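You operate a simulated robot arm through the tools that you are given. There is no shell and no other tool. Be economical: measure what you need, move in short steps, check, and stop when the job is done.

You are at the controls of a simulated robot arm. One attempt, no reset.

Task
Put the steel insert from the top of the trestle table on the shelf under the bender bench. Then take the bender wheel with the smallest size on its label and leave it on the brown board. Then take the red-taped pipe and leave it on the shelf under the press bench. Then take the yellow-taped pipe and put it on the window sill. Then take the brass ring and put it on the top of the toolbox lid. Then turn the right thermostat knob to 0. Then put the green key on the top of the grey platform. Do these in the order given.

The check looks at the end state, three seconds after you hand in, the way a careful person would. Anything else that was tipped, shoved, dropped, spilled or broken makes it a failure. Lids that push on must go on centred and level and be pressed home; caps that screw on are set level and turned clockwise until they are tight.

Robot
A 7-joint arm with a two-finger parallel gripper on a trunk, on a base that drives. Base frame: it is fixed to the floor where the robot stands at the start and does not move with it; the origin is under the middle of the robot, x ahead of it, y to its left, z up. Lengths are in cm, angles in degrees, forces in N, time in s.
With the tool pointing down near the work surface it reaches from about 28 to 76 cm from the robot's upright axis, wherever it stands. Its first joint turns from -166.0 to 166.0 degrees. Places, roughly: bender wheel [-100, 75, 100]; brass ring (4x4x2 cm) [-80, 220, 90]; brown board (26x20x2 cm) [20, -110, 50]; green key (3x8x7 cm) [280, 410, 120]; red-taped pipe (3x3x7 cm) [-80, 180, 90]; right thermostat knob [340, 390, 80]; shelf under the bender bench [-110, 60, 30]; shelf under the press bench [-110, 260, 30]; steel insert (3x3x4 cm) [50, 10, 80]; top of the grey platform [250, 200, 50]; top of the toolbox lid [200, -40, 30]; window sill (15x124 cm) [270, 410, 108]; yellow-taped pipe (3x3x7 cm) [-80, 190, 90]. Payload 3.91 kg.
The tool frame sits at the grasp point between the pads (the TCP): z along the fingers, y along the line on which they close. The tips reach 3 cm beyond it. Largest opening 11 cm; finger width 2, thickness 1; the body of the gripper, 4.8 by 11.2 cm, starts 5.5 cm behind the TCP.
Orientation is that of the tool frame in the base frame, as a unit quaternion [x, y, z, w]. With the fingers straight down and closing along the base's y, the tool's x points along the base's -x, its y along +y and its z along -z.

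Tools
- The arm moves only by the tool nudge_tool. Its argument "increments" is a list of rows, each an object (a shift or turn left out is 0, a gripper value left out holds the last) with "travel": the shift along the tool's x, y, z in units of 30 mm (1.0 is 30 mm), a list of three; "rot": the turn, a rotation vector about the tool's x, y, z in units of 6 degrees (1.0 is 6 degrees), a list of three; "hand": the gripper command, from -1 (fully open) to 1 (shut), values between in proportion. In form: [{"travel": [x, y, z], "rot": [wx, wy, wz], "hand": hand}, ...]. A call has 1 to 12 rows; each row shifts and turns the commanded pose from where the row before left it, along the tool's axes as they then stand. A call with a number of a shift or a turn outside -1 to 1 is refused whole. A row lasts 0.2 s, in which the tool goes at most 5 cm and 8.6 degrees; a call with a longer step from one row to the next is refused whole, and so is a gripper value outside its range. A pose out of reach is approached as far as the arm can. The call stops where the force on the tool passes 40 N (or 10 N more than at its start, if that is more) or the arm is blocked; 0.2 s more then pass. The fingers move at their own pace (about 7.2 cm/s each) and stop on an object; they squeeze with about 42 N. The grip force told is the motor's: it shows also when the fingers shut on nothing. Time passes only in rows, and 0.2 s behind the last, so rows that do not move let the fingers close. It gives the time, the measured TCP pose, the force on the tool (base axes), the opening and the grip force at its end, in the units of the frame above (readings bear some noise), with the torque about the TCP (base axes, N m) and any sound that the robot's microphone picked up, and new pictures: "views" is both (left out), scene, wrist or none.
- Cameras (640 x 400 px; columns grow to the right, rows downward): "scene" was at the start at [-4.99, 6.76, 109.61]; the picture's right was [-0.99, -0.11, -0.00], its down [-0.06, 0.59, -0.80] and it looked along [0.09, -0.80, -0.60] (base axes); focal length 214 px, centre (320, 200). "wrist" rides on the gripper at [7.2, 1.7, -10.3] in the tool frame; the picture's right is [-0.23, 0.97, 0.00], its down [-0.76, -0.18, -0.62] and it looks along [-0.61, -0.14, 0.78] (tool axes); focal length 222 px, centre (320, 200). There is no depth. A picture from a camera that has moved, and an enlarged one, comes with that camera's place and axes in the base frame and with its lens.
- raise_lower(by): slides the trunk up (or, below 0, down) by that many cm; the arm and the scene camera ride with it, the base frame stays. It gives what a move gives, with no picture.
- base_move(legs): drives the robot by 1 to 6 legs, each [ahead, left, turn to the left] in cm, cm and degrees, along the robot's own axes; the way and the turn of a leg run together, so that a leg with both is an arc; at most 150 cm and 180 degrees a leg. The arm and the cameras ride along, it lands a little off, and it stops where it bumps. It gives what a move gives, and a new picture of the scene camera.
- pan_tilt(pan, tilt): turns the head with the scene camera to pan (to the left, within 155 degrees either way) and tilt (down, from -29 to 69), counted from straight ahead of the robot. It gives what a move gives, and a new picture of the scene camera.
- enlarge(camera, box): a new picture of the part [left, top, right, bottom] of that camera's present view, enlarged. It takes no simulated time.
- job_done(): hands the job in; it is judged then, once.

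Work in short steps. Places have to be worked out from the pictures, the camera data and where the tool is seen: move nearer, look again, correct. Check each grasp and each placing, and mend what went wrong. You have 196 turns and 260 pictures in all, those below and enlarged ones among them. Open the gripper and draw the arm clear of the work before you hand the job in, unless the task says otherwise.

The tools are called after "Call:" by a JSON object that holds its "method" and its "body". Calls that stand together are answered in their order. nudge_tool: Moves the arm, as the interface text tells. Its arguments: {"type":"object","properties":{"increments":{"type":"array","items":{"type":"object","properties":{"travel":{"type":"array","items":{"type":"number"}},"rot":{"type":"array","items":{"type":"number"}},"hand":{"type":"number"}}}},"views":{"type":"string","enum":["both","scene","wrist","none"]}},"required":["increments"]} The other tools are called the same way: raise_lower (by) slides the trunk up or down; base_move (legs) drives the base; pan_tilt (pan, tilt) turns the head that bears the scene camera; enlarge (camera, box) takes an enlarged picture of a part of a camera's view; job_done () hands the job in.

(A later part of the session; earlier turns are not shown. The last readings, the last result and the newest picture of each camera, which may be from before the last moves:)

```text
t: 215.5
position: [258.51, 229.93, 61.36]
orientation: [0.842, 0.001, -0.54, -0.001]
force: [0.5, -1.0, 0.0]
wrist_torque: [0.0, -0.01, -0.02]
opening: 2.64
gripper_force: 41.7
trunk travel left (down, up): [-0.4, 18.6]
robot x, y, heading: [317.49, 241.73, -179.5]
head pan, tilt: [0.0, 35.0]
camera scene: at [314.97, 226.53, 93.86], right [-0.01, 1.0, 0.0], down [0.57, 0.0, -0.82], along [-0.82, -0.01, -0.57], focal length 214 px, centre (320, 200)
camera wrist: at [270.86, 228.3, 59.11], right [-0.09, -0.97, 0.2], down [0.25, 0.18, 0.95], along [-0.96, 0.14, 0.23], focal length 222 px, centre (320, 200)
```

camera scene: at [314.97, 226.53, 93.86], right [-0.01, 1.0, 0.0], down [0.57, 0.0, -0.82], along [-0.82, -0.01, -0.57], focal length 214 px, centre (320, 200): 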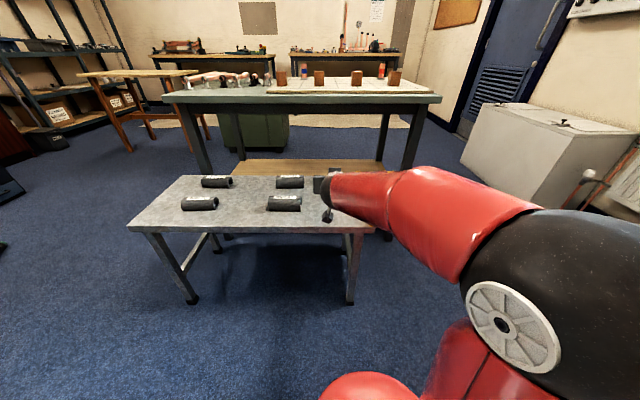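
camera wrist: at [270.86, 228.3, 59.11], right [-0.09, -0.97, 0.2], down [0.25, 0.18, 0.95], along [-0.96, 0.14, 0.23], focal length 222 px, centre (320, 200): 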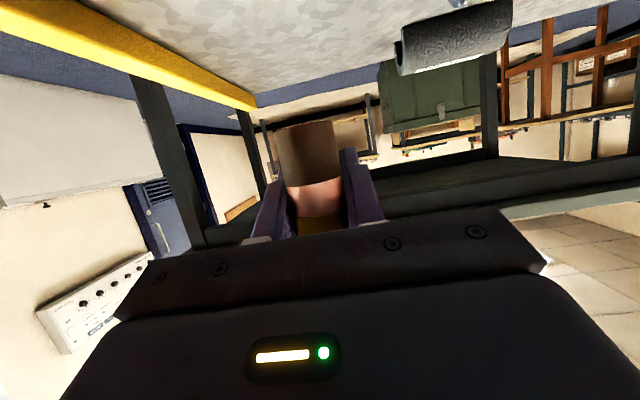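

I raise the trunk and arm to sill height and retract before travelling.

Call:
{"method": "raise_lower", "body": {"by": 18.4}}

Call:
{"method": "nudge_tool", "body": {"increments": [{"travel": [-0.909, 0, -0.416]}, {"travel": [-0.909, 0, -0.416]}, {"travel": [-0.909, 0, -0.416]}, {"travel": [-0.909, 0, -0.416]}, {"travel": [-0.909, 0, -0.416]}, {"travel": [-0.909, 0, -0.416]}, {"travel": [-0.909, 0, -0.416]}, {"travel": [-0.909, 0, -0.416]}, {"travel": [-0.909, 0, -0.416]}, {"travel": [-0.909, 0, -0.416]}, {"travel": [-0.909, 0, -0.416]}, {"travel": [-0.909, 0, -0.416]}], "views": "none"}}

Call:
{"method": "nudge_tool", "body": {"increments": [{"travel": [0.416, 0, -0.909]}, {"travel": [0.416, 0, -0.909]}, {"travel": [0.416, 0, -0.909]}, {}]}}

```text
t: 217.5
position: [258.59, 229.97, 79.71]
orientation: [0.842, 0.002, -0.539, -0.001]
force: [0.1, 0.5, -0.9]
wrist_torque: [-0.02, 0.01, 0.01]
opening: 2.65
gripper_force: 42.2
trunk travel left (down, up): [-18.8, 0.2]
robot x, y, heading: [317.58, 241.99, -179.8]
head pan, tilt: [0.0, 35.0]
```

```text
t: 220.1
position: [258.54, 229.98, 115.68]
orientation: [0.842, 0.002, -0.539, -0.001]
force: [0.0, 0.0, 0.0]
wrist_torque: [-0.02, 0.03, 0.03]
opening: 2.64
gripper_force: 42.0
trunk travel left (down, up): [-18.8, 0.2]
robot x, y, heading: [317.71, 242.17, -179.7]
head pan, tilt: [0.0, 35.0]
```

```text
t: 221.1
position: [267.61, 229.78, 115.52]
orientation: [0.842, 0.002, -0.539, -0.001]
force: [-0.7, 0.0, 0.0]
wrist_torque: [0.04, -0.01, 0.03]
opening: 2.66
gripper_force: 41.9
trunk travel left (down, up): [-18.8, 0.2]
robot x, y, heading: [317.55, 242.07, -179.6]
head pan, tilt: [0.0, 35.0]
camera scene: at [314.97, 226.52, 112.26], right [-0.01, 1.0, 0.0], down [0.57, 0.0, -0.82], along [-0.82, -0.01, -0.57], focal length 214 px, centre (320, 200)
camera wrist: at [279.84, 228.2, 113.41], right [-0.09, -0.97, 0.2], down [0.25, 0.18, 0.95], along [-0.96, 0.14, 0.23], focal length 222 px, centre (320, 200)
```

scene: 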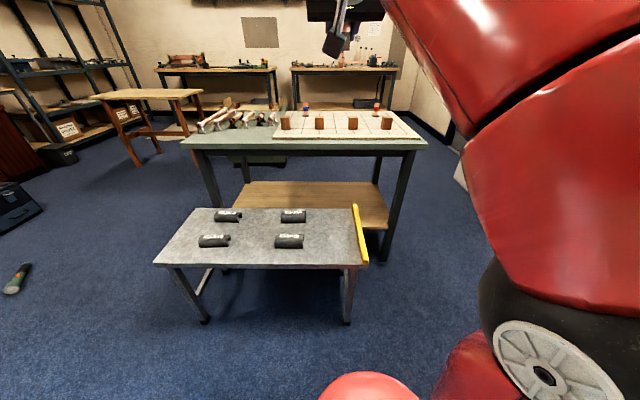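
wrist: 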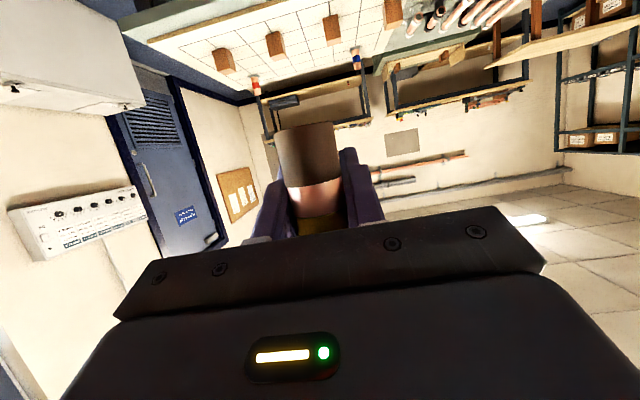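

Now I drive back to face the sill with the tool high.

Call:
{"method": "base_move", "body": {"legs": [[0, -90, 0], [0, 0, -90], [0, 87, 0]]}}

Call:
{"method": "pan_tilt", "body": {"pan": 0, "tilt": 20}}

Call:
{"method": "nudge_tool", "body": {"increments": [{"travel": [-0.6, 0, -0.275]}, {}], "views": "wrist"}}

```text
t: 233.9
position: [218.51, 383.5, 115.6]
orientation: [-0.591, 0.599, 0.378, 0.386]
force: [0.2, 0.5, -1.2]
wrist_torque: [0.02, -0.01, -0.02]
opening: 2.62
gripper_force: 42.1
trunk travel left (down, up): [-18.8, 0.2]
robot x, y, heading: [229.44, 333.25, 89.5]
head pan, tilt: [0.0, 35.0]
camera scene: at [214.45, 336.17, 112.26], right [1.0, -0.01, 0.0], down [0.0, -0.57, -0.82], along [0.01, 0.82, -0.57], focal length 214 px, centre (320, 200)
```

scene: 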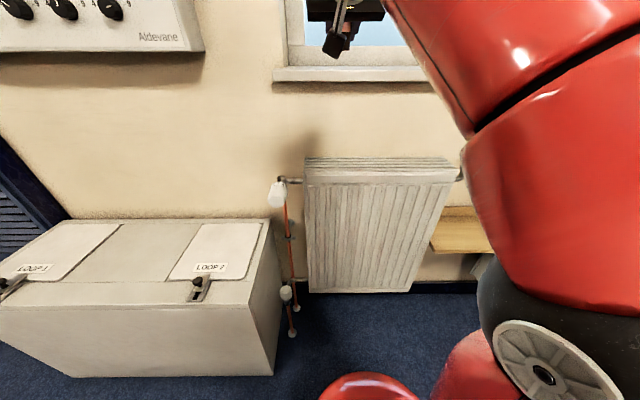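

```text
t: 234.7
position: [218.52, 383.4, 115.66]
orientation: [-0.592, 0.599, 0.378, 0.385]
force: [-0.8, 0.0, -0.2]
wrist_torque: [0.0, 0.0, 0.01]
opening: 2.68
gripper_force: 41.9
trunk travel left (down, up): [-18.8, 0.2]
robot x, y, heading: [229.66, 332.9, 89.6]
head pan, tilt: [0.0, 20.0]
camera scene: at [214.45, 336.67, 114.63], right [1.0, -0.01, 0.0], down [0.0, -0.34, -0.94], along [0.01, 0.94, -0.34], focal length 214 px, centre (320, 200)
```

scene: 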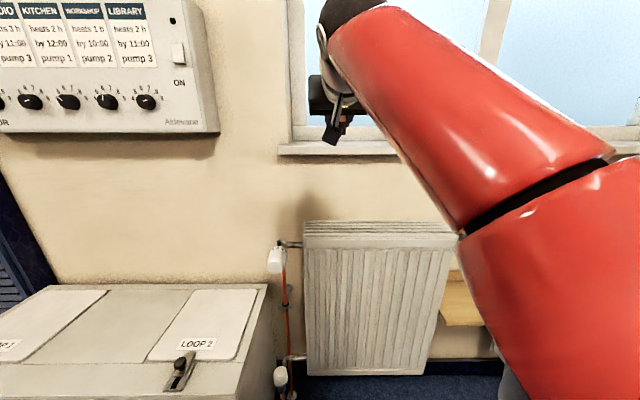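

```text
t: 235.3
position: [218.52, 383.44, 117.57]
orientation: [-0.591, 0.599, 0.378, 0.386]
force: [0.1, 0.1, -1.2]
wrist_torque: [-0.04, -0.01, -0.02]
opening: 2.67
gripper_force: 41.7
trunk travel left (down, up): [-18.8, 0.2]
robot x, y, heading: [230.13, 332.98, 89.5]
head pan, tilt: [0.0, 20.0]
camera wrist: at [216.59, 371.12, 115.42], right [-0.97, 0.11, 0.2], down [0.17, -0.25, 0.95], along [0.15, 0.96, 0.23], focal length 222 px, centre (320, 200)
```

wrist: 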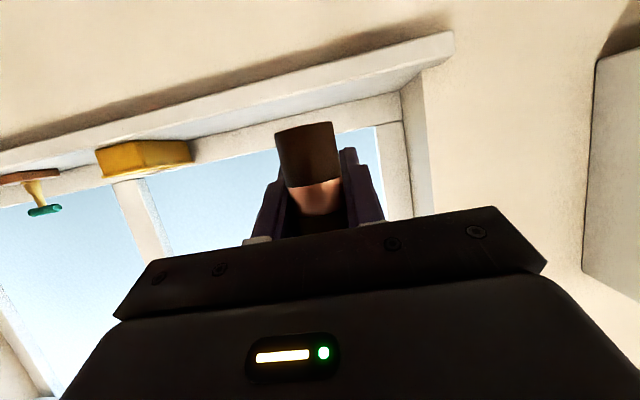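

I drive ahead 20 cm and extend so the stub hangs over the sill.

Call:
{"method": "base_move", "body": {"legs": [[20, 0, 0]]}}

Call:
{"method": "nudge_tool", "body": {"increments": [{"travel": [-0.416, 0, 0.909]}, {"travel": [-0.416, 0, 0.909]}, {}]}}

```text
t: 236.9
position: [218.6, 403.33, 117.62]
orientation: [-0.592, 0.599, 0.379, 0.385]
force: [-0.9, -0.1, 0.3]
wrist_torque: [-0.01, -0.01, -0.01]
opening: 2.66
gripper_force: 42.4
trunk travel left (down, up): [-18.8, 0.2]
robot x, y, heading: [230.19, 353.08, 89.7]
head pan, tilt: [0.0, 20.0]
camera scene: at [214.6, 356.58, 114.64], right [1.0, -0.01, 0.0], down [0.0, -0.34, -0.94], along [0.01, 0.94, -0.34], focal length 214 px, centre (320, 200)
```

scene: 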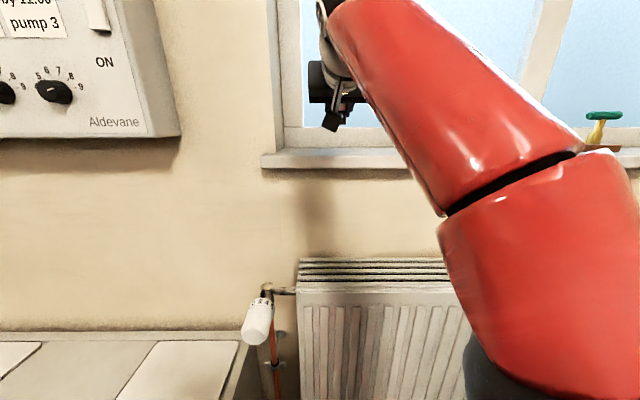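

```text
t: 237.7
position: [218.61, 409.5, 117.65]
orientation: [-0.592, 0.599, 0.377, 0.385]
force: [-0.2, -0.1, 0.1]
wrist_torque: [0.03, -0.04, 0.06]
opening: 2.67
gripper_force: 42.0
trunk travel left (down, up): [-18.8, 0.2]
robot x, y, heading: [229.89, 353.06, 89.7]
head pan, tilt: [0.0, 20.0]
camera scene: at [214.6, 356.6, 114.64], right [1.0, -0.01, 0.0], down [0.0, -0.34, -0.94], along [0.01, 0.94, -0.34], focal length 214 px, centre (320, 200)
camera wrist: at [216.74, 397.08, 115.35], right [-0.97, 0.11, 0.2], down [0.17, -0.25, 0.95], along [0.15, 0.96, 0.23], focal length 222 px, centre (320, 200)
```

scene: 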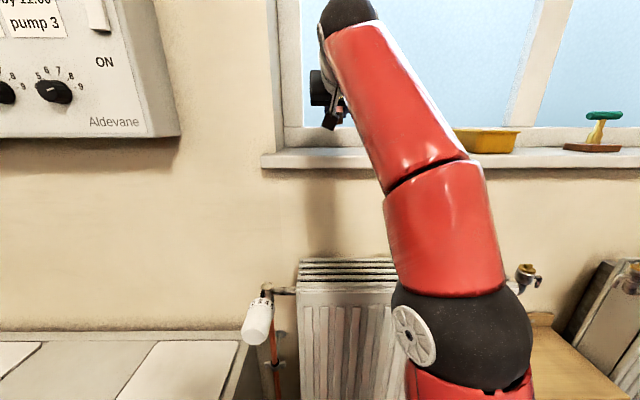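
wrist: 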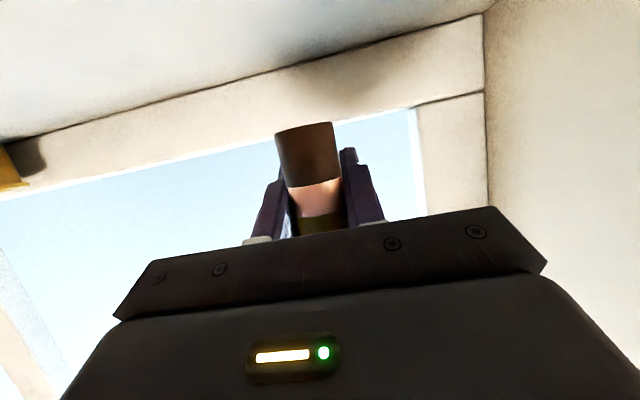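

The sill seems to run from about y = 407 to 423. I drive 4 cm ahead for margin, then lower toward it.

Call:
{"method": "base_move", "body": {"legs": [[4, 0, 0]]}}

Call:
{"method": "nudge_tool", "body": {"increments": [{"travel": [-0.3, 0, -0.14]}, {"travel": [0.3, 0, 0.14]}, {"travel": [0.3, 0, 0.14]}, {"travel": [0.3, 0, 0.14]}, {"travel": [0.15, 0, 0.07]}, {}]}}

```text
t: 238.6
position: [218.73, 413.55, 117.53]
orientation: [-0.592, 0.599, 0.378, 0.385]
force: [0.7, 0.1, -0.3]
wrist_torque: [0.03, 0.05, 0.02]
opening: 2.65
gripper_force: 42.2
trunk travel left (down, up): [-18.8, 0.2]
robot x, y, heading: [230.16, 356.46, 89.5]
head pan, tilt: [0.0, 20.0]
camera scene: at [214.63, 360.6, 114.64], right [1.0, -0.01, 0.0], down [0.0, -0.34, -0.94], along [0.01, 0.94, -0.34], focal length 214 px, centre (320, 200)
```

scene: 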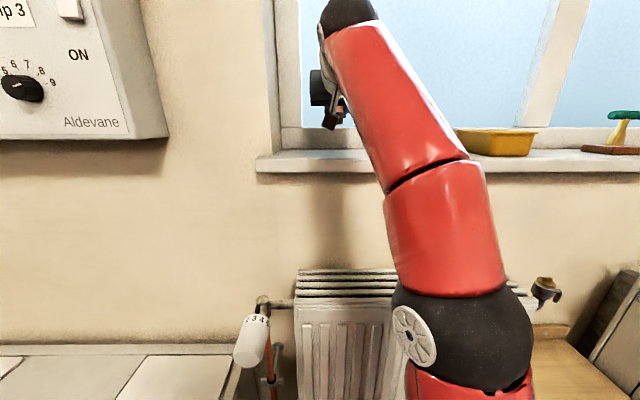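

```text
t: 240.0
position: [218.71, 413.41, 115.16]
orientation: [-0.592, 0.598, 0.379, 0.385]
force: [0.7, 0.2, -0.2]
wrist_torque: [0.02, -0.02, -0.01]
opening: 2.64
gripper_force: 41.9
trunk travel left (down, up): [-18.8, 0.2]
robot x, y, heading: [229.9, 356.92, 89.5]
head pan, tilt: [0.0, 20.0]
camera scene: at [214.63, 360.6, 114.64], right [1.0, -0.01, 0.0], down [0.0, -0.34, -0.94], along [0.01, 0.94, -0.34], focal length 214 px, centre (320, 200)
camera wrist: at [216.78, 401.06, 112.94], right [-0.97, 0.11, 0.2], down [0.17, -0.25, 0.95], along [0.15, 0.96, 0.23], focal length 222 px, centre (320, 200)
```

scene: 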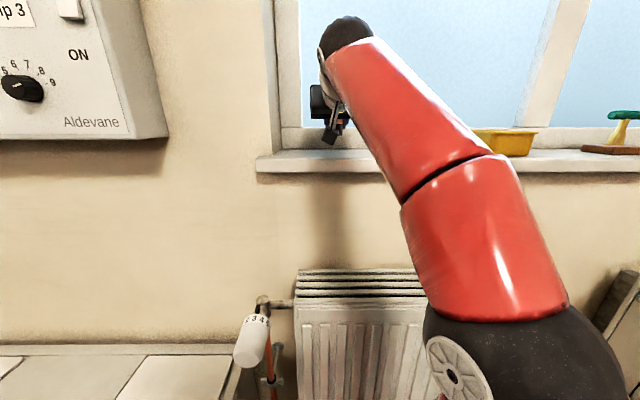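
wrist: 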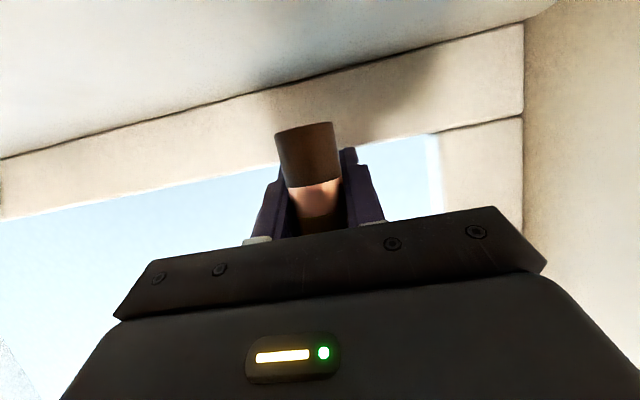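

I lower gently to contact.

Call:
{"method": "nudge_tool", "body": {"increments": [{"travel": [0.08, 0, 0.037]}, {"travel": [0.08, 0, 0.037]}, {"travel": [0.08, 0, 0.037]}, {"travel": [0.08, 0, 0.037]}, {"travel": [0.08, 0, 0.037]}, {"travel": [0.08, 0, 0.037]}, {}], "views": "wrist"}}

```text
t: 241.6
position: [218.63, 413.51, 113.48]
orientation: [-0.591, 0.6, 0.377, 0.385]
force: [-0.7, 0.1, -0.8]
wrist_torque: [0.01, 0.01, 0.0]
opening: 2.65
gripper_force: 41.9
trunk travel left (down, up): [-18.8, 0.2]
robot x, y, heading: [229.76, 356.66, 89.5]
head pan, tilt: [0.0, 20.0]
camera wrist: at [216.77, 401.07, 111.33], right [-0.97, 0.11, 0.2], down [0.17, -0.25, 0.95], along [0.15, 0.96, 0.23], focal length 222 px, centre (320, 200)
```

wrist: 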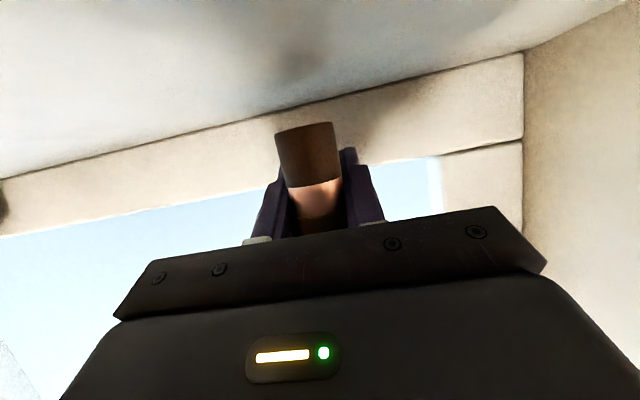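

Call:
{"method": "nudge_tool", "body": {"increments": [{"travel": [0.06, 0, 0.028]}, {"travel": [0.06, 0, 0.028]}, {"travel": [0.06, 0, 0.028]}, {"travel": [0.06, 0, 0.028]}, {"travel": [0.06, 0, 0.028]}, {}]}}

```text
t: 243.0
position: [218.74, 413.5, 112.54]
orientation: [-0.592, 0.599, 0.377, 0.385]
force: [-0.2, -0.3, -1.0]
wrist_torque: [0.03, 0.0, -0.01]
opening: 2.68
gripper_force: 42.9
trunk travel left (down, up): [-18.8, 0.2]
robot x, y, heading: [229.92, 357.12, 89.6]
head pan, tilt: [0.0, 20.0]
camera scene: at [214.63, 360.6, 114.64], right [1.0, -0.01, 0.0], down [0.0, -0.34, -0.94], along [0.01, 0.94, -0.34], focal length 214 px, centre (320, 200)
camera wrist: at [216.79, 401.04, 110.32], right [-0.97, 0.11, 0.2], down [0.17, -0.25, 0.95], along [0.15, 0.96, 0.23], focal length 222 px, centre (320, 200)
```

scene: 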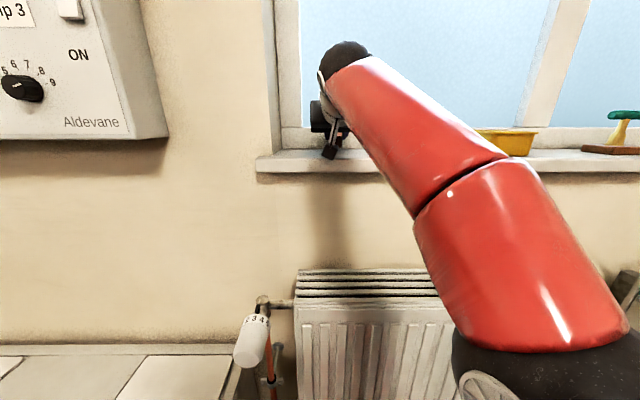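
wrist: 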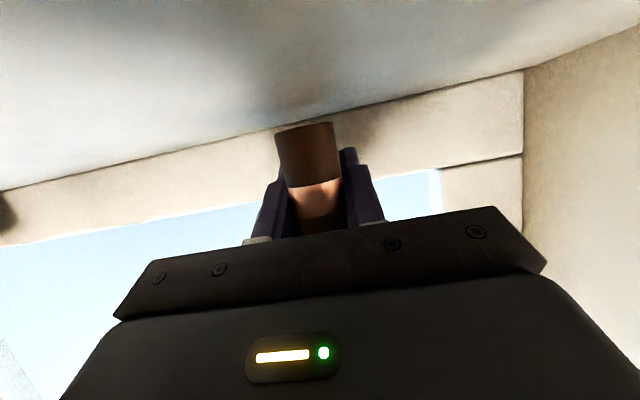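

I check clearance between the wrist camera and the sill edge.

Call:
{"method": "enlarge", "body": {"camera": "scene", "box": [250, 90, 410, 190]}}

```text
4.00 times, centred on (330, 140) of scene
camera zoom: at [214.63, 360.6, 114.64], right [1.0, -0.01, 0.0], down [0.0, -0.34, -0.94], along [0.01, 0.94, -0.34], focal length 858 px, centre (280, 440)
```

zoom: 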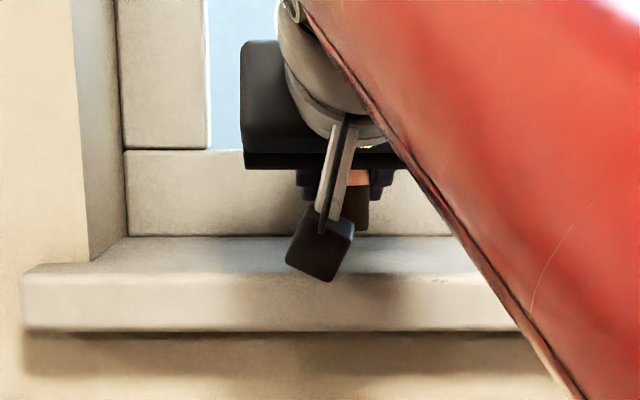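

The wrist camera could touch the sill's front edge if I go lower here, so I shift the tool 3 cm back, then lower the last centimetre.

Call:
{"method": "nudge_tool", "body": {"increments": [{"travel": [0.416, 0, -0.909]}, {"travel": [0.06, 0, 0.028]}, {"travel": [0.06, 0, 0.028]}, {"travel": [0.06, 0, 0.028]}, {}], "views": "wrist"}}

Call:
{"method": "enlarge", "body": {"camera": "scene", "box": [250, 90, 410, 190]}}

```text
t: 244.2
position: [218.66, 410.49, 112.02]
orientation: [-0.593, 0.598, 0.379, 0.384]
force: [0.5, 0.2, -0.6]
wrist_torque: [0.03, 0.04, -0.02]
opening: 2.65
gripper_force: 41.7
trunk travel left (down, up): [-18.8, 0.2]
robot x, y, heading: [229.84, 357.41, 89.5]
head pan, tilt: [0.0, 20.0]
camera wrist: at [216.74, 398.04, 109.69], right [-0.97, 0.11, 0.2], down [0.17, -0.25, 0.95], along [0.15, 0.96, 0.23], focal length 222 px, centre (320, 200)
```

wrist: 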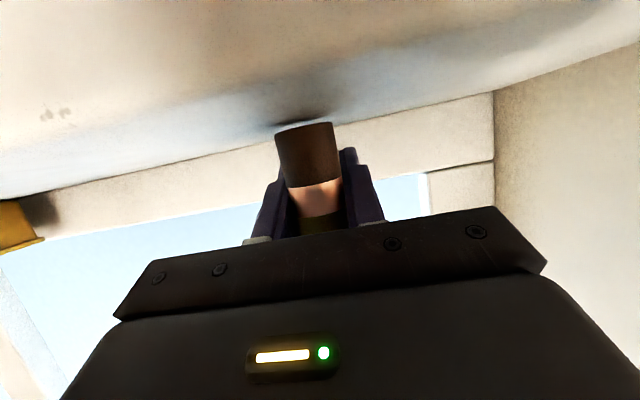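

```text
4.00 times, centred on (330, 140) of scene
camera zoom: at [214.63, 360.6, 114.64], right [1.0, -0.01, 0.0], down [0.0, -0.34, -0.94], along [0.01, 0.94, -0.34], focal length 858 px, centre (280, 440)
```

zoom: 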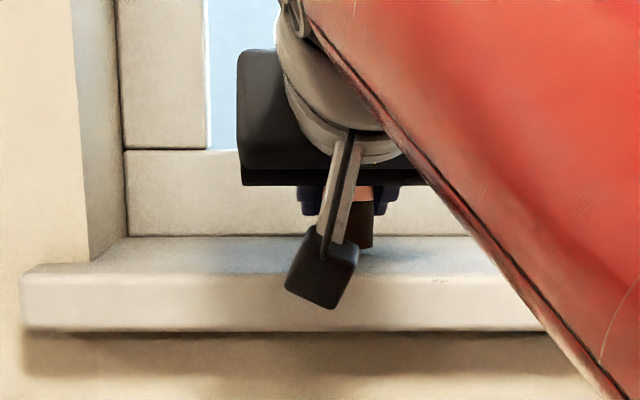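

Nearly touching. I lower a few millimetres more.

Call:
{"method": "nudge_tool", "body": {"increments": [{"travel": [0.05, 0, 0.023]}, {"travel": [0.05, 0, 0.023]}, {"travel": [0.05, 0, 0.023]}, {"travel": [0.05, 0, 0.023]}, {}], "views": "wrist"}}

```text
t: 245.4
position: [218.54, 410.33, 111.44]
orientation: [-0.591, 0.598, 0.38, 0.386]
force: [-1.4, 7.1, 17.8]
wrist_torque: [-0.11, 0.09, -0.02]
opening: 2.65
gripper_force: 42.2
trunk travel left (down, up): [-18.8, 0.2]
robot x, y, heading: [230.12, 357.0, 89.7]
head pan, tilt: [0.0, 20.0]
camera wrist: at [216.77, 398.02, 109.22], right [-0.97, 0.11, 0.2], down [0.17, -0.26, 0.95], along [0.15, 0.96, 0.23], focal length 222 px, centre (320, 200)
```

wrist: 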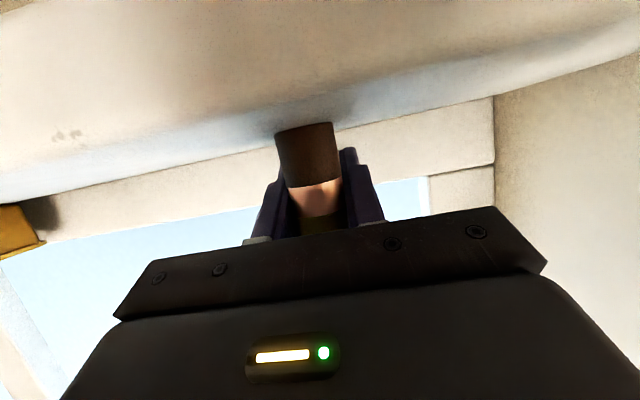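

Contact is at the stub (torque is small). I ease, open and withdraw backward.

Call:
{"method": "nudge_tool", "body": {"increments": [{"travel": [-0.04, 0, -0.018]}, {}, {"hand": 0.1}, {"hand": 0.1}, {"hand": 0.1}, {"travel": [0, 0, -0.5]}, {"travel": [0, 0, -0.8]}, {"travel": [0, 0, -1]}, {"travel": [0, 0, -1]}, {"travel": [0, 0, -1]}, {}]}}

```text
t: 247.8
position: [218.47, 398.68, 116.81]
orientation: [-0.592, 0.598, 0.379, 0.385]
force: [-0.5, 0.0, 0.5]
wrist_torque: [-0.01, -0.02, -0.01]
opening: 4.97
gripper_force: 0.0
trunk travel left (down, up): [-18.8, 0.2]
robot x, y, heading: [229.92, 357.18, 89.6]
head pan, tilt: [0.0, 20.0]
camera scene: at [214.63, 360.59, 114.64], right [1.0, -0.01, 0.0], down [0.0, -0.34, -0.94], along [0.01, 0.94, -0.34], focal length 214 px, centre (320, 200)
camera wrist: at [216.54, 386.34, 114.6], right [-0.97, 0.11, 0.2], down [0.17, -0.25, 0.95], along [0.15, 0.96, 0.23], focal length 222 px, centre (320, 200)
```

scene: 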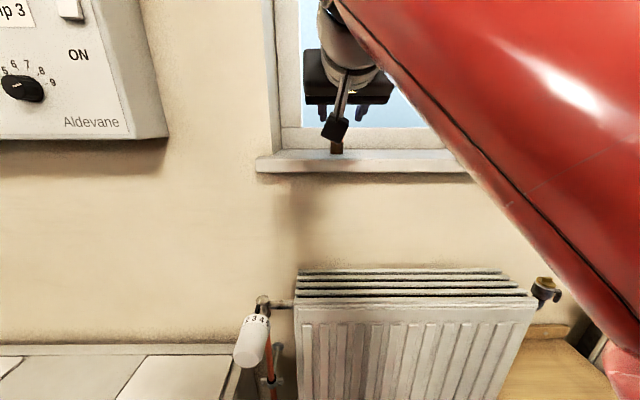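
wrist: 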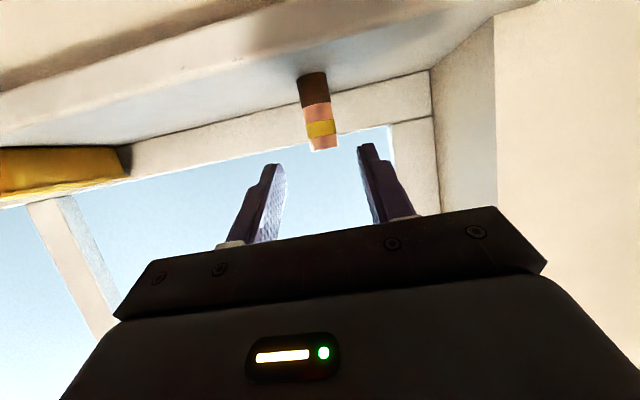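

Yellow stub stands on the sill. Now I back off, return the tool to vertical, and go for the brass ring.

Call:
{"method": "base_move", "body": {"legs": [[-25, 0, 0]]}}

Call:
{"method": "nudge_tool", "body": {"increments": [{"travel": [0.909, 0, 0.416]}, {"travel": [0.909, 0, 0.416]}, {"travel": [0.909, 0, 0.416]}, {"travel": [0.909, 0, 0.416]}, {"travel": [0.909, 0, 0.416]}, {"travel": [0.909, 0, 0.416]}, {"rot": [0, 1, 0]}, {"rot": [0, 1, 0]}, {"rot": [0, 1, 0]}, {"rot": [0, 1, 0]}, {"rot": [0, 1, 0]}, {"rot": [0, 1, 0]}], "views": "none"}}

Call:
{"method": "nudge_tool", "body": {"increments": [{"rot": [0, 1, 0]}, {"rot": [0, 1, 0]}, {"rot": [0, 1, 0]}, {"rot": [0, 1, 0]}, {"rot": [0, 0.9, 0]}, {}], "views": "none"}}

Call:
{"method": "base_move", "body": {"legs": [[0, 110, 0], [0, 112, 0], [0, 0, 90], [0, 100, 0]]}}

Call:
{"method": "pan_tilt", "body": {"pan": 0, "tilt": 28}}

```text
t: 249.6
position: [218.34, 373.77, 116.7]
orientation: [-0.591, 0.6, 0.377, 0.385]
force: [0.5, -0.1, -0.1]
wrist_torque: [-0.01, -0.01, 0.0]
opening: 4.97
gripper_force: 0.0
trunk travel left (down, up): [-18.8, 0.2]
robot x, y, heading: [229.89, 332.24, 89.3]
head pan, tilt: [0.0, 20.0]
camera scene: at [214.42, 335.79, 114.64], right [1.0, -0.01, 0.0], down [0.0, -0.34, -0.94], along [0.01, 0.94, -0.34], focal length 214 px, centre (320, 200)
```

scene: 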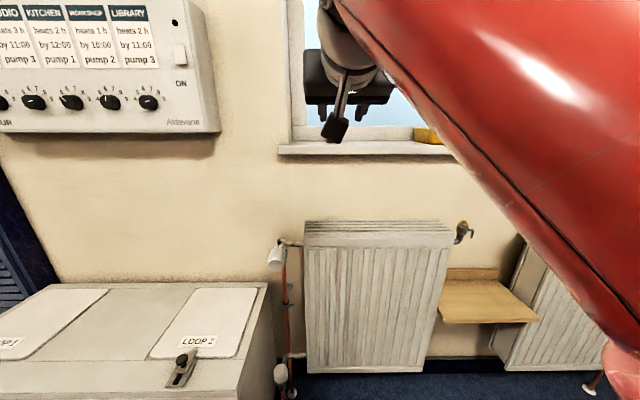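

```text
t: 252.2
position: [218.29, 373.84, 98.7]
orientation: [-0.679, 0.689, 0.176, 0.181]
force: [-0.7, -1.2, 0.3]
wrist_torque: [0.01, -0.01, -0.01]
opening: 4.97
gripper_force: 0.0
trunk travel left (down, up): [-18.8, 0.2]
robot x, y, heading: [230.07, 332.32, 89.2]
head pan, tilt: [0.0, 20.0]
```

```text
t: 253.6
position: [218.57, 373.76, 98.0]
orientation: [-0.702, 0.712, 0.001, 0.004]
force: [-0.3, 0.7, 0.2]
wrist_torque: [-0.02, 0.02, 0.01]
opening: 4.94
gripper_force: 0.1
out of reach, approached as far as the arm can: row 5
trunk travel left (down, up): [-18.8, 0.2]
robot x, y, heading: [229.59, 332.33, 89.4]
head pan, tilt: [0.0, 20.0]
```

```text
t: 273.2
position: [-34.6, 221.57, 97.96]
orientation: [1.0, -0.004, -0.005, -0.001]
force: [-0.2, 0.0, -1.7]
wrist_torque: [0.0, 0.03, 0.02]
opening: 4.98
gripper_force: 0.0
trunk travel left (down, up): [-18.8, 0.2]
robot x, y, heading: [6.73, 233.07, 180.0]
head pan, tilt: [0.0, 20.0]
camera scene: at [3.5, 217.74, 114.64], right [0.0, 1.0, 0.0], down [0.34, 0.0, -0.94], along [-0.94, 0.0, -0.34], focal length 214 px, centre (320, 200)
```

scene: 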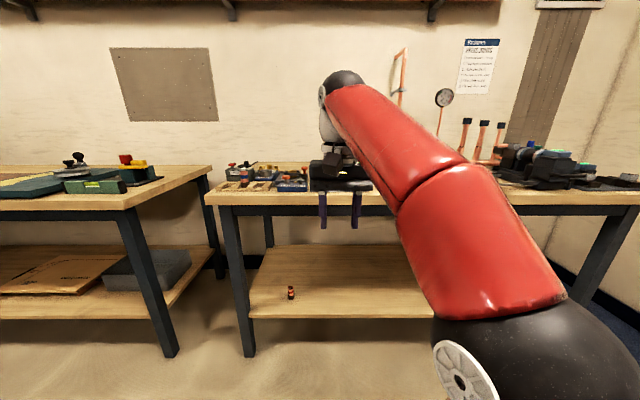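

```text
t: 273.9
position: [-34.65, 221.57, 97.9]
orientation: [1.0, -0.005, -0.004, -0.002]
force: [0.5, 0.2, 0.3]
wrist_torque: [-0.02, 0.02, -0.01]
opening: 4.96
gripper_force: 0.1
trunk travel left (down, up): [-18.8, 0.2]
robot x, y, heading: [7.06, 233.28, 179.6]
head pan, tilt: [0.0, 28.0]
camera scene: at [3.69, 217.74, 113.36], right [0.0, 1.0, 0.0], down [0.47, 0.0, -0.88], along [-0.88, 0.0, -0.47], focal length 214 px, centre (320, 200)
```

scene: 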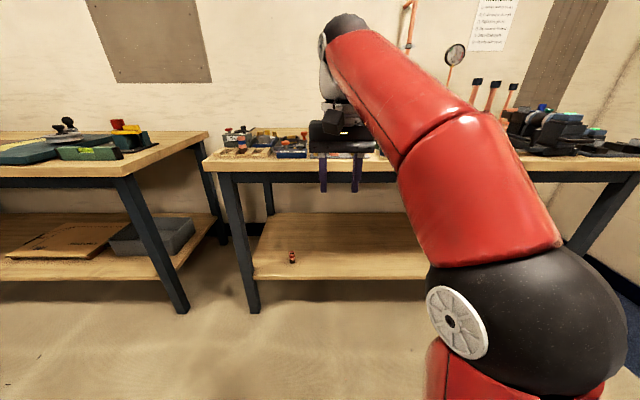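

The ring should be near (-80, 220.7). I drive ahead and check it with the wrist camera.

Call:
{"method": "base_move", "body": {"legs": [[32, 0, 0]]}}

Call:
{"method": "nudge_tool", "body": {"increments": [{"travel": [-0.5, 0, 0]}, {}]}}

Call:
{"method": "enlarge", "body": {"camera": "wrist", "box": [180, 20, 460, 195]}}

```text
t: 276.0
position: [-66.8, 221.8, 98.02]
orientation: [1.0, -0.005, -0.005, -0.001]
force: [-0.4, 0.2, 0.7]
wrist_torque: [0.01, 0.01, -0.04]
opening: 4.93
gripper_force: 0.1
trunk travel left (down, up): [-18.8, 0.2]
robot x, y, heading: [-25.1, 232.83, 179.6]
head pan, tilt: [0.0, 28.0]
camera scene: at [-28.47, 217.87, 113.35], right [0.0, 1.0, 0.0], down [0.47, 0.0, -0.88], along [-0.88, 0.0, -0.47], focal length 214 px, centre (320, 200)
```

scene: 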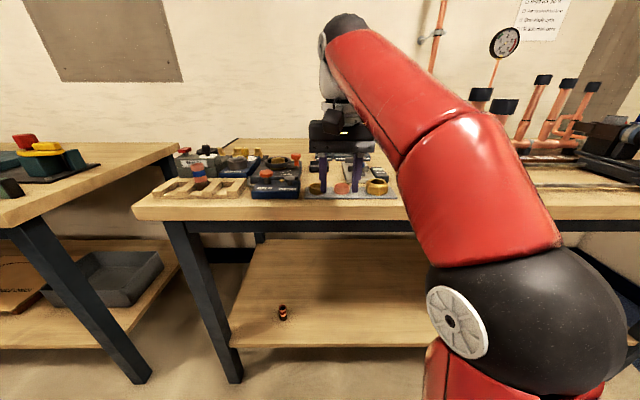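

```text
t: 276.6
position: [-68.31, 221.86, 97.9]
orientation: [1.0, -0.005, -0.007, -0.001]
force: [-0.5, 0.2, -0.6]
wrist_torque: [0.01, 0.0, 0.01]
opening: 4.98
gripper_force: 0.0
trunk travel left (down, up): [-18.8, 0.2]
robot x, y, heading: [-25.47, 233.62, 179.6]
head pan, tilt: [0.0, 28.0]
camera scene: at [-28.47, 217.87, 113.35], right [0.0, 1.0, 0.0], down [0.47, 0.0, -0.88], along [-0.88, 0.0, -0.47], focal length 214 px, centre (320, 200)
camera wrist: at [-60.98, 219.99, 108.17], right [-0.24, -0.97, 0.0], down [-0.75, 0.18, 0.63], along [-0.62, 0.15, -0.77], focal length 222 px, centre (320, 200)
```

scene: 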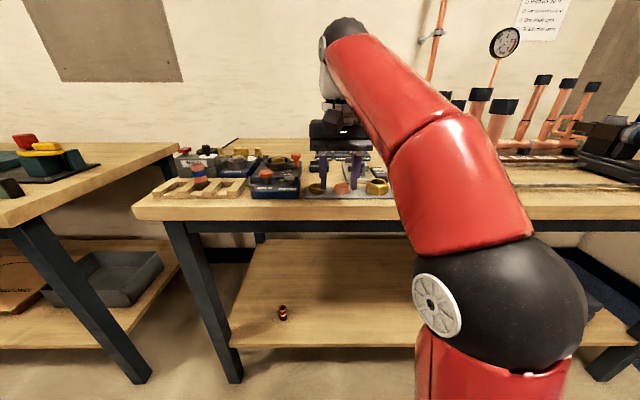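
wrist: 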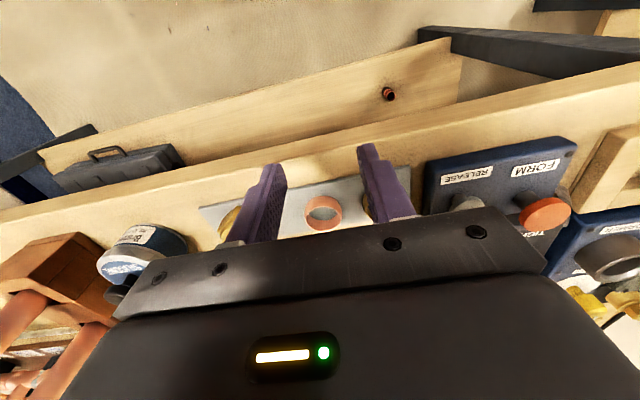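

```text
2.29 times, centred on (320, 108) of wrist
camera zoom: at [-60.98, 219.99, 108.17], right [-0.24, -0.97, 0.0], down [-0.75, 0.18, 0.63], along [-0.62, 0.15, -0.77], focal length 508 px, centre (320, 411)
```

zoom: 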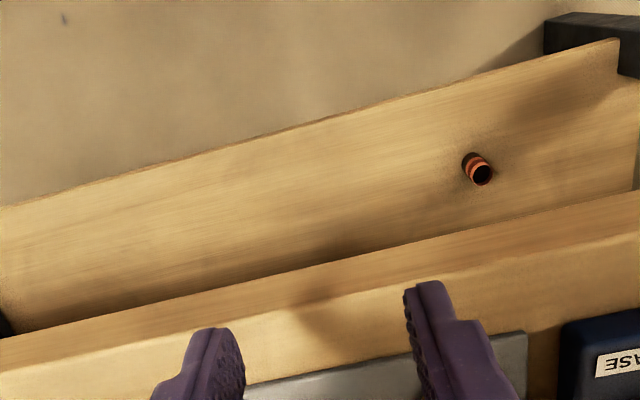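

I enlarge the scene view for accurate ring location.

Call:
{"method": "enlarge", "body": {"camera": "scene", "box": [240, 140, 400, 210]}}

```text
4.00 times, centred on (320, 175) of scene
camera zoom: at [-28.47, 217.87, 113.35], right [0.0, 1.0, 0.0], down [0.47, 0.0, -0.88], along [-0.88, 0.0, -0.47], focal length 858 px, centre (320, 300)
```

zoom: 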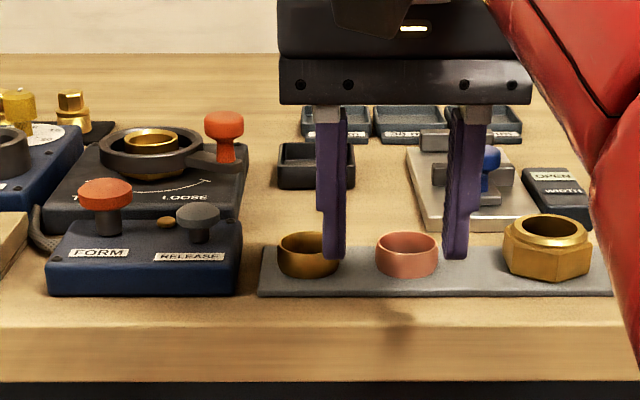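

The brass ring on the plate is at about (-80.4, 217.1), with 2.4 cm gaps each side. I move above it.

Call:
{"method": "nudge_tool", "body": {"increments": [{"travel": [0, 0.8, 0], "hand": 0.05}, {"travel": [0, 0.79, 0]}, {"travel": [-1, 0, 0]}, {"travel": [-1, 0, 0]}, {"travel": [-1, 0, 0]}, {"travel": [-1, 0, 0]}, {}]}}

Call:
{"method": "enlarge", "body": {"camera": "wrist", "box": [200, 80, 440, 230]}}

```text
t: 278.2
position: [-72.51, 217.96, 96.15]
orientation: [1.0, -0.006, -0.006, -0.001]
force: [0.8, -0.4, -0.1]
wrist_torque: [-0.02, -0.02, 0.01]
opening: 5.24
gripper_force: 0.1
out of reach, approached as far as the arm can: row 1, 3, 4, 5, 6
trunk travel left (down, up): [-18.8, 0.2]
robot x, y, heading: [-25.31, 233.12, 179.7]
head pan, tilt: [0.0, 28.0]
camera scene: at [-28.47, 217.87, 113.35], right [0.0, 1.0, 0.0], down [0.47, 0.0, -0.88], along [-0.88, 0.0, -0.47], focal length 214 px, centre (320, 200)
camera wrist: at [-65.24, 216.17, 106.42], right [-0.24, -0.97, 0.0], down [-0.75, 0.18, 0.63], along [-0.61, 0.15, -0.77], focal length 222 px, centre (320, 200)
```

scene: 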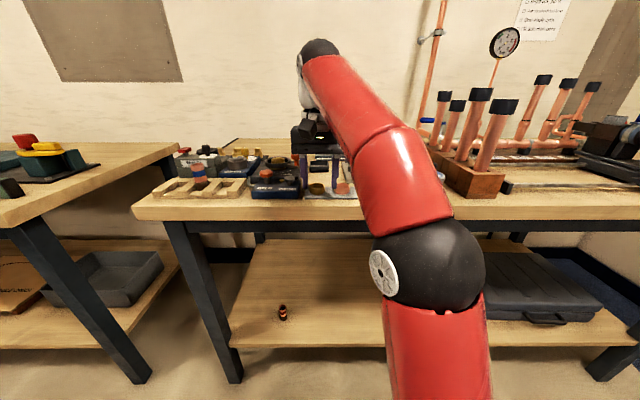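
wrist: 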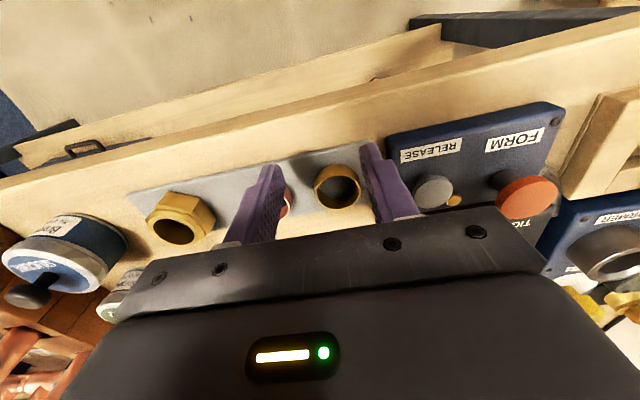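

```text
2.67 times, centred on (320, 155) of wrist
camera zoom: at [-65.24, 216.17, 106.42], right [-0.24, -0.97, 0.0], down [-0.75, 0.18, 0.63], along [-0.61, 0.15, -0.77], focal length 592 px, centre (320, 320)
```

zoom: 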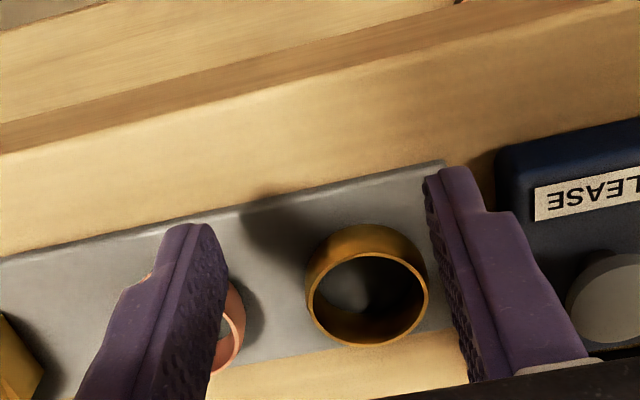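

The arm hit its reach limit, so I drive 5.5 cm ahead; ring is at about (-77.8, 217.4, 90).

Call:
{"method": "base_move", "body": {"legs": [[5.4, 0, 0]]}}

Call:
{"method": "nudge_tool", "body": {"increments": [{"travel": [0, 0.17, 0.4]}, {"travel": [0, 0, 0.4]}, {}]}}

Call:
{"method": "enlarge", "body": {"camera": "wrist", "box": [200, 80, 440, 230]}}

Call:
{"method": "enlarge", "body": {"camera": "scene", "box": [240, 120, 400, 220]}}

```text
t: 279.2
position: [-77.93, 218.12, 96.02]
orientation: [1.0, -0.005, -0.005, -0.001]
force: [0.3, -0.5, 0.5]
wrist_torque: [0.0, 0.01, 0.02]
opening: 5.23
gripper_force: 0.0
trunk travel left (down, up): [-18.8, 0.2]
robot x, y, heading: [-30.93, 233.1, 179.8]
head pan, tilt: [0.0, 28.0]
camera scene: at [-33.88, 217.9, 113.35], right [0.0, 1.0, 0.0], down [0.47, 0.0, -0.88], along [-0.88, 0.0, -0.47], focal length 214 px, centre (320, 200)
```

scene: 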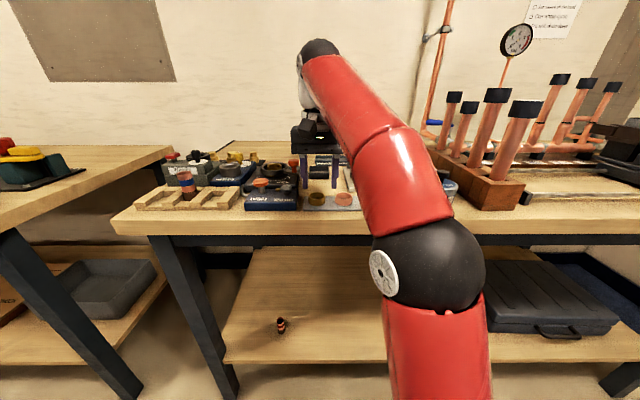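

```text
t: 280.0
position: [-77.92, 217.6, 93.63]
orientation: [1.0, -0.005, -0.006, 0.0]
force: [-0.1, -0.1, 0.7]
wrist_torque: [0.03, -0.02, -0.02]
opening: 5.21
gripper_force: 0.0
trunk travel left (down, up): [-18.8, 0.2]
robot x, y, heading: [-30.66, 232.89, 179.8]
head pan, tilt: [0.0, 28.0]
camera scene: at [-33.89, 217.9, 113.35], right [0.0, 1.0, 0.0], down [0.47, 0.0, -0.88], along [-0.88, 0.0, -0.47], focal length 214 px, centre (320, 200)
camera wrist: at [-70.65, 215.71, 104.0], right [-0.24, -0.97, 0.0], down [-0.75, 0.19, 0.63], along [-0.62, 0.15, -0.77], focal length 222 px, centre (320, 200)
```

scene: 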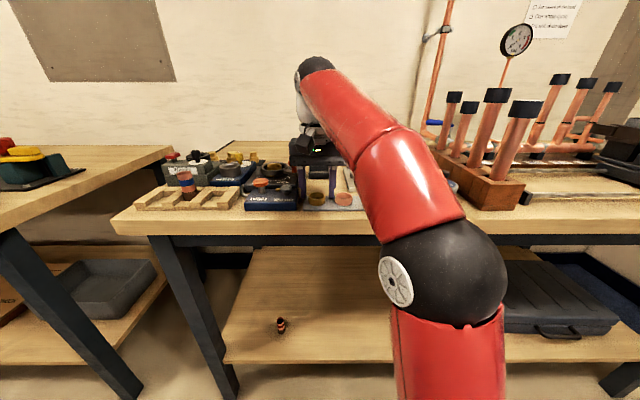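
wrist: 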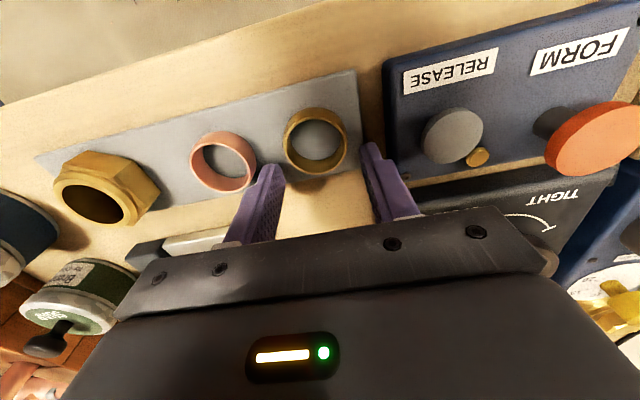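

```text
2.67 times, centred on (320, 155) of wrist
camera zoom: at [-70.65, 215.71, 104.0], right [-0.24, -0.97, 0.0], down [-0.75, 0.19, 0.63], along [-0.62, 0.15, -0.77], focal length 592 px, centre (320, 320)
```

zoom: 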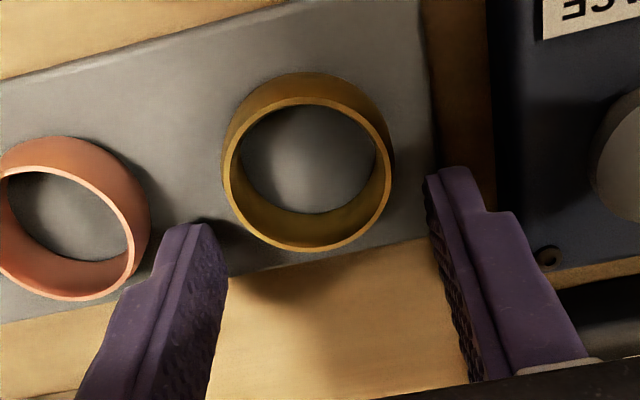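

```text
4.00 times, centred on (320, 170) of scene
camera zoom: at [-33.89, 217.9, 113.35], right [0.0, 1.0, 0.0], down [0.47, 0.0, -0.88], along [-0.88, 0.0, -0.47], focal length 858 px, centre (320, 320)
```

zoom: 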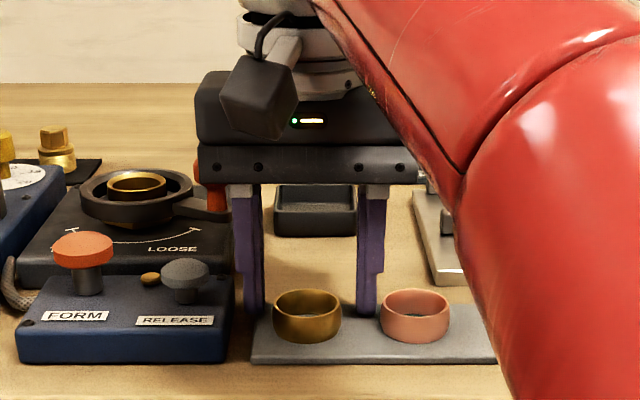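

Fingers are about 1.3 cm too far forward; ring top is near z 91.9. I shift back 1.3 cm, descend 0.8 cm and look.

Call:
{"method": "nudge_tool", "body": {"increments": [{"travel": [0.43, 0.08, -0.3]}, {}, {"travel": [0, 0, 0.3]}, {"travel": [0, 0, 0.22]}, {}], "views": "wrist"}}

Call:
{"method": "enlarge", "body": {"camera": "scene", "box": [240, 120, 400, 220]}}

```text
t: 281.0
position: [-76.54, 217.27, 93.56]
orientation: [1.0, -0.005, -0.015, 0.003]
force: [0.6, -1.6, 14.5]
wrist_torque: [0.38, -0.16, -0.06]
opening: 5.13
gripper_force: 0.0
trunk travel left (down, up): [-18.8, 0.2]
robot x, y, heading: [-30.55, 233.6, 179.5]
head pan, tilt: [0.0, 28.0]
stopped in row 5: the force on the tool passed its limit at 47 N (the readings are from after the stop); the commanded pose is now the measured one
camera wrist: at [-69.12, 215.59, 103.83], right [-0.24, -0.97, 0.01], down [-0.74, 0.19, 0.65], along [-0.63, 0.14, -0.76], focal length 222 px, centre (320, 200)
```

wrist: 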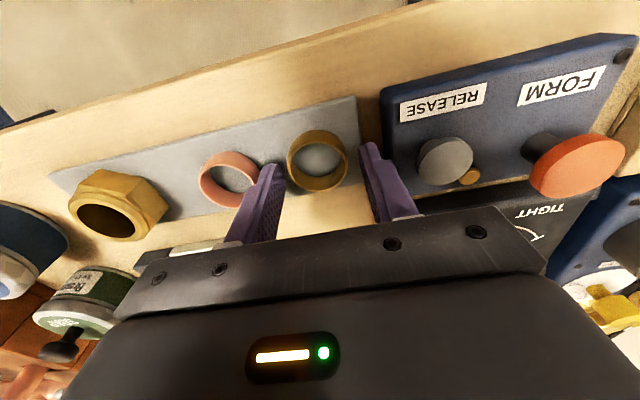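

```text
4.00 times, centred on (320, 170) of scene
camera zoom: at [-33.82, 217.9, 113.37], right [0.0, 1.0, 0.0], down [0.47, 0.0, -0.88], along [-0.88, 0.0, -0.47], focal length 858 px, centre (320, 320)
```

zoom: 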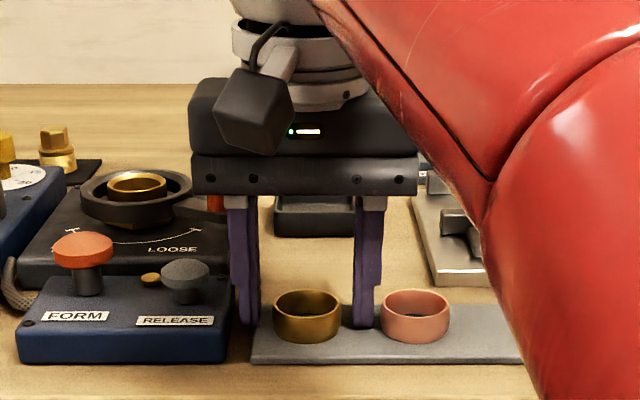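

The plate is at z≈90.5 (right fingertip touched it) and the ring centre is at x≈-75.2. I rise, narrow the opening to 4.6 cm, shift back 1.3 cm, and come down to just above the plate.

Call:
{"method": "nudge_tool", "body": {"increments": [{"travel": [0, 0, -0.4]}, {"travel": [0, 0, -0.5], "hand": 0.16}, {"travel": [0.44, 0.02, 0]}, {}], "views": "wrist"}}

Call:
{"method": "enlarge", "body": {"camera": "scene", "box": [240, 120, 400, 220]}}

```text
t: 282.0
position: [-75.34, 217.29, 96.18]
orientation: [1.0, -0.005, -0.014, 0.002]
force: [0.5, -0.3, 0.0]
wrist_torque: [0.03, 0.0, 0.01]
opening: 4.63
gripper_force: 0.1
trunk travel left (down, up): [-18.8, 0.2]
robot x, y, heading: [-30.65, 233.44, 179.5]
head pan, tilt: [0.0, 28.0]
camera wrist: at [-67.86, 215.53, 106.41], right [-0.24, -0.97, 0.01], down [-0.74, 0.19, 0.64], along [-0.63, 0.15, -0.77], focal length 222 px, centre (320, 200)
```

wrist: 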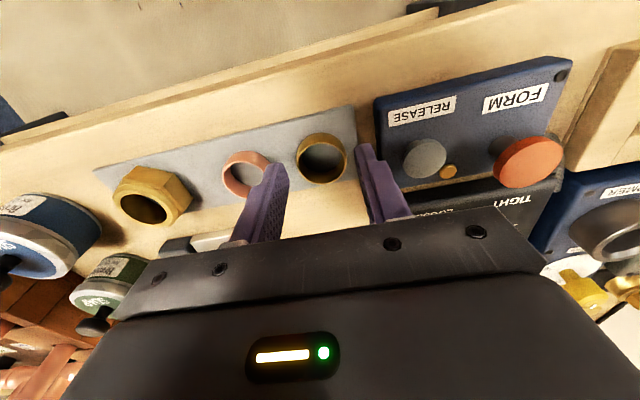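

```text
4.00 times, centred on (320, 170) of scene
camera zoom: at [-33.89, 217.89, 113.35], right [0.0, 1.0, 0.0], down [0.47, 0.0, -0.88], along [-0.88, 0.0, -0.47], focal length 858 px, centre (320, 320)
```

zoom: 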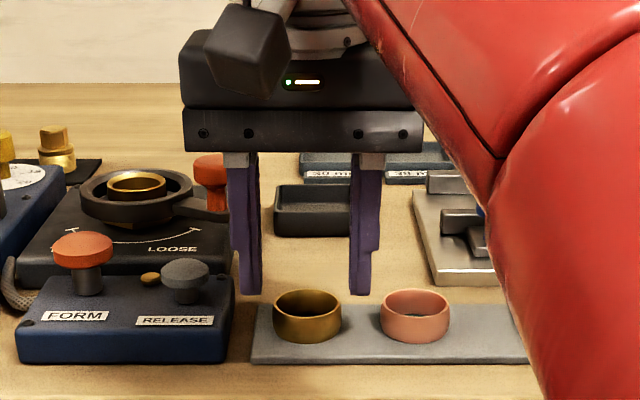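

Alignment looks right. I descend 2.4 cm and close on the ring.

Call:
{"method": "nudge_tool", "body": {"increments": [{"travel": [0, 0, 0.4]}, {"travel": [0, 0, 0.38]}, {}], "views": "none"}}

Call:
{"method": "enlarge", "body": {"camera": "scene", "box": [240, 120, 400, 220]}}

```text
t: 282.8
position: [-75.29, 217.27, 93.85]
orientation: [1.0, -0.005, -0.012, 0.002]
force: [1.2, -0.9, -0.3]
wrist_torque: [-0.02, 0.05, -0.01]
opening: 4.6
gripper_force: 0.0
trunk travel left (down, up): [-18.8, 0.2]
robot x, y, heading: [-30.67, 233.12, 179.6]
head pan, tilt: [0.0, 28.0]
```

```text
4.00 times, centred on (320, 170) of scene
camera zoom: at [-33.89, 217.89, 113.35], right [0.0, 1.0, 0.0], down [0.47, 0.0, -0.88], along [-0.88, 0.0, -0.47], focal length 858 px, centre (320, 320)
```

zoom: 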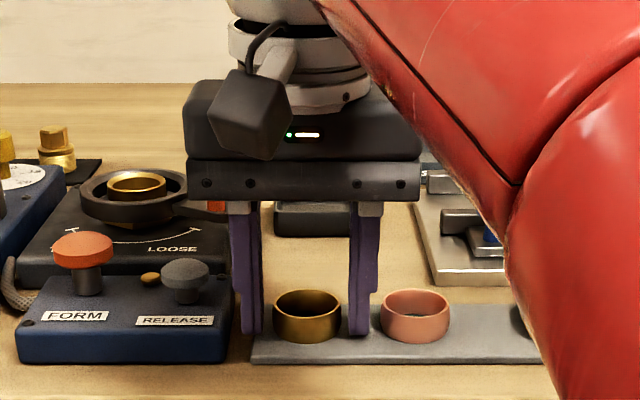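

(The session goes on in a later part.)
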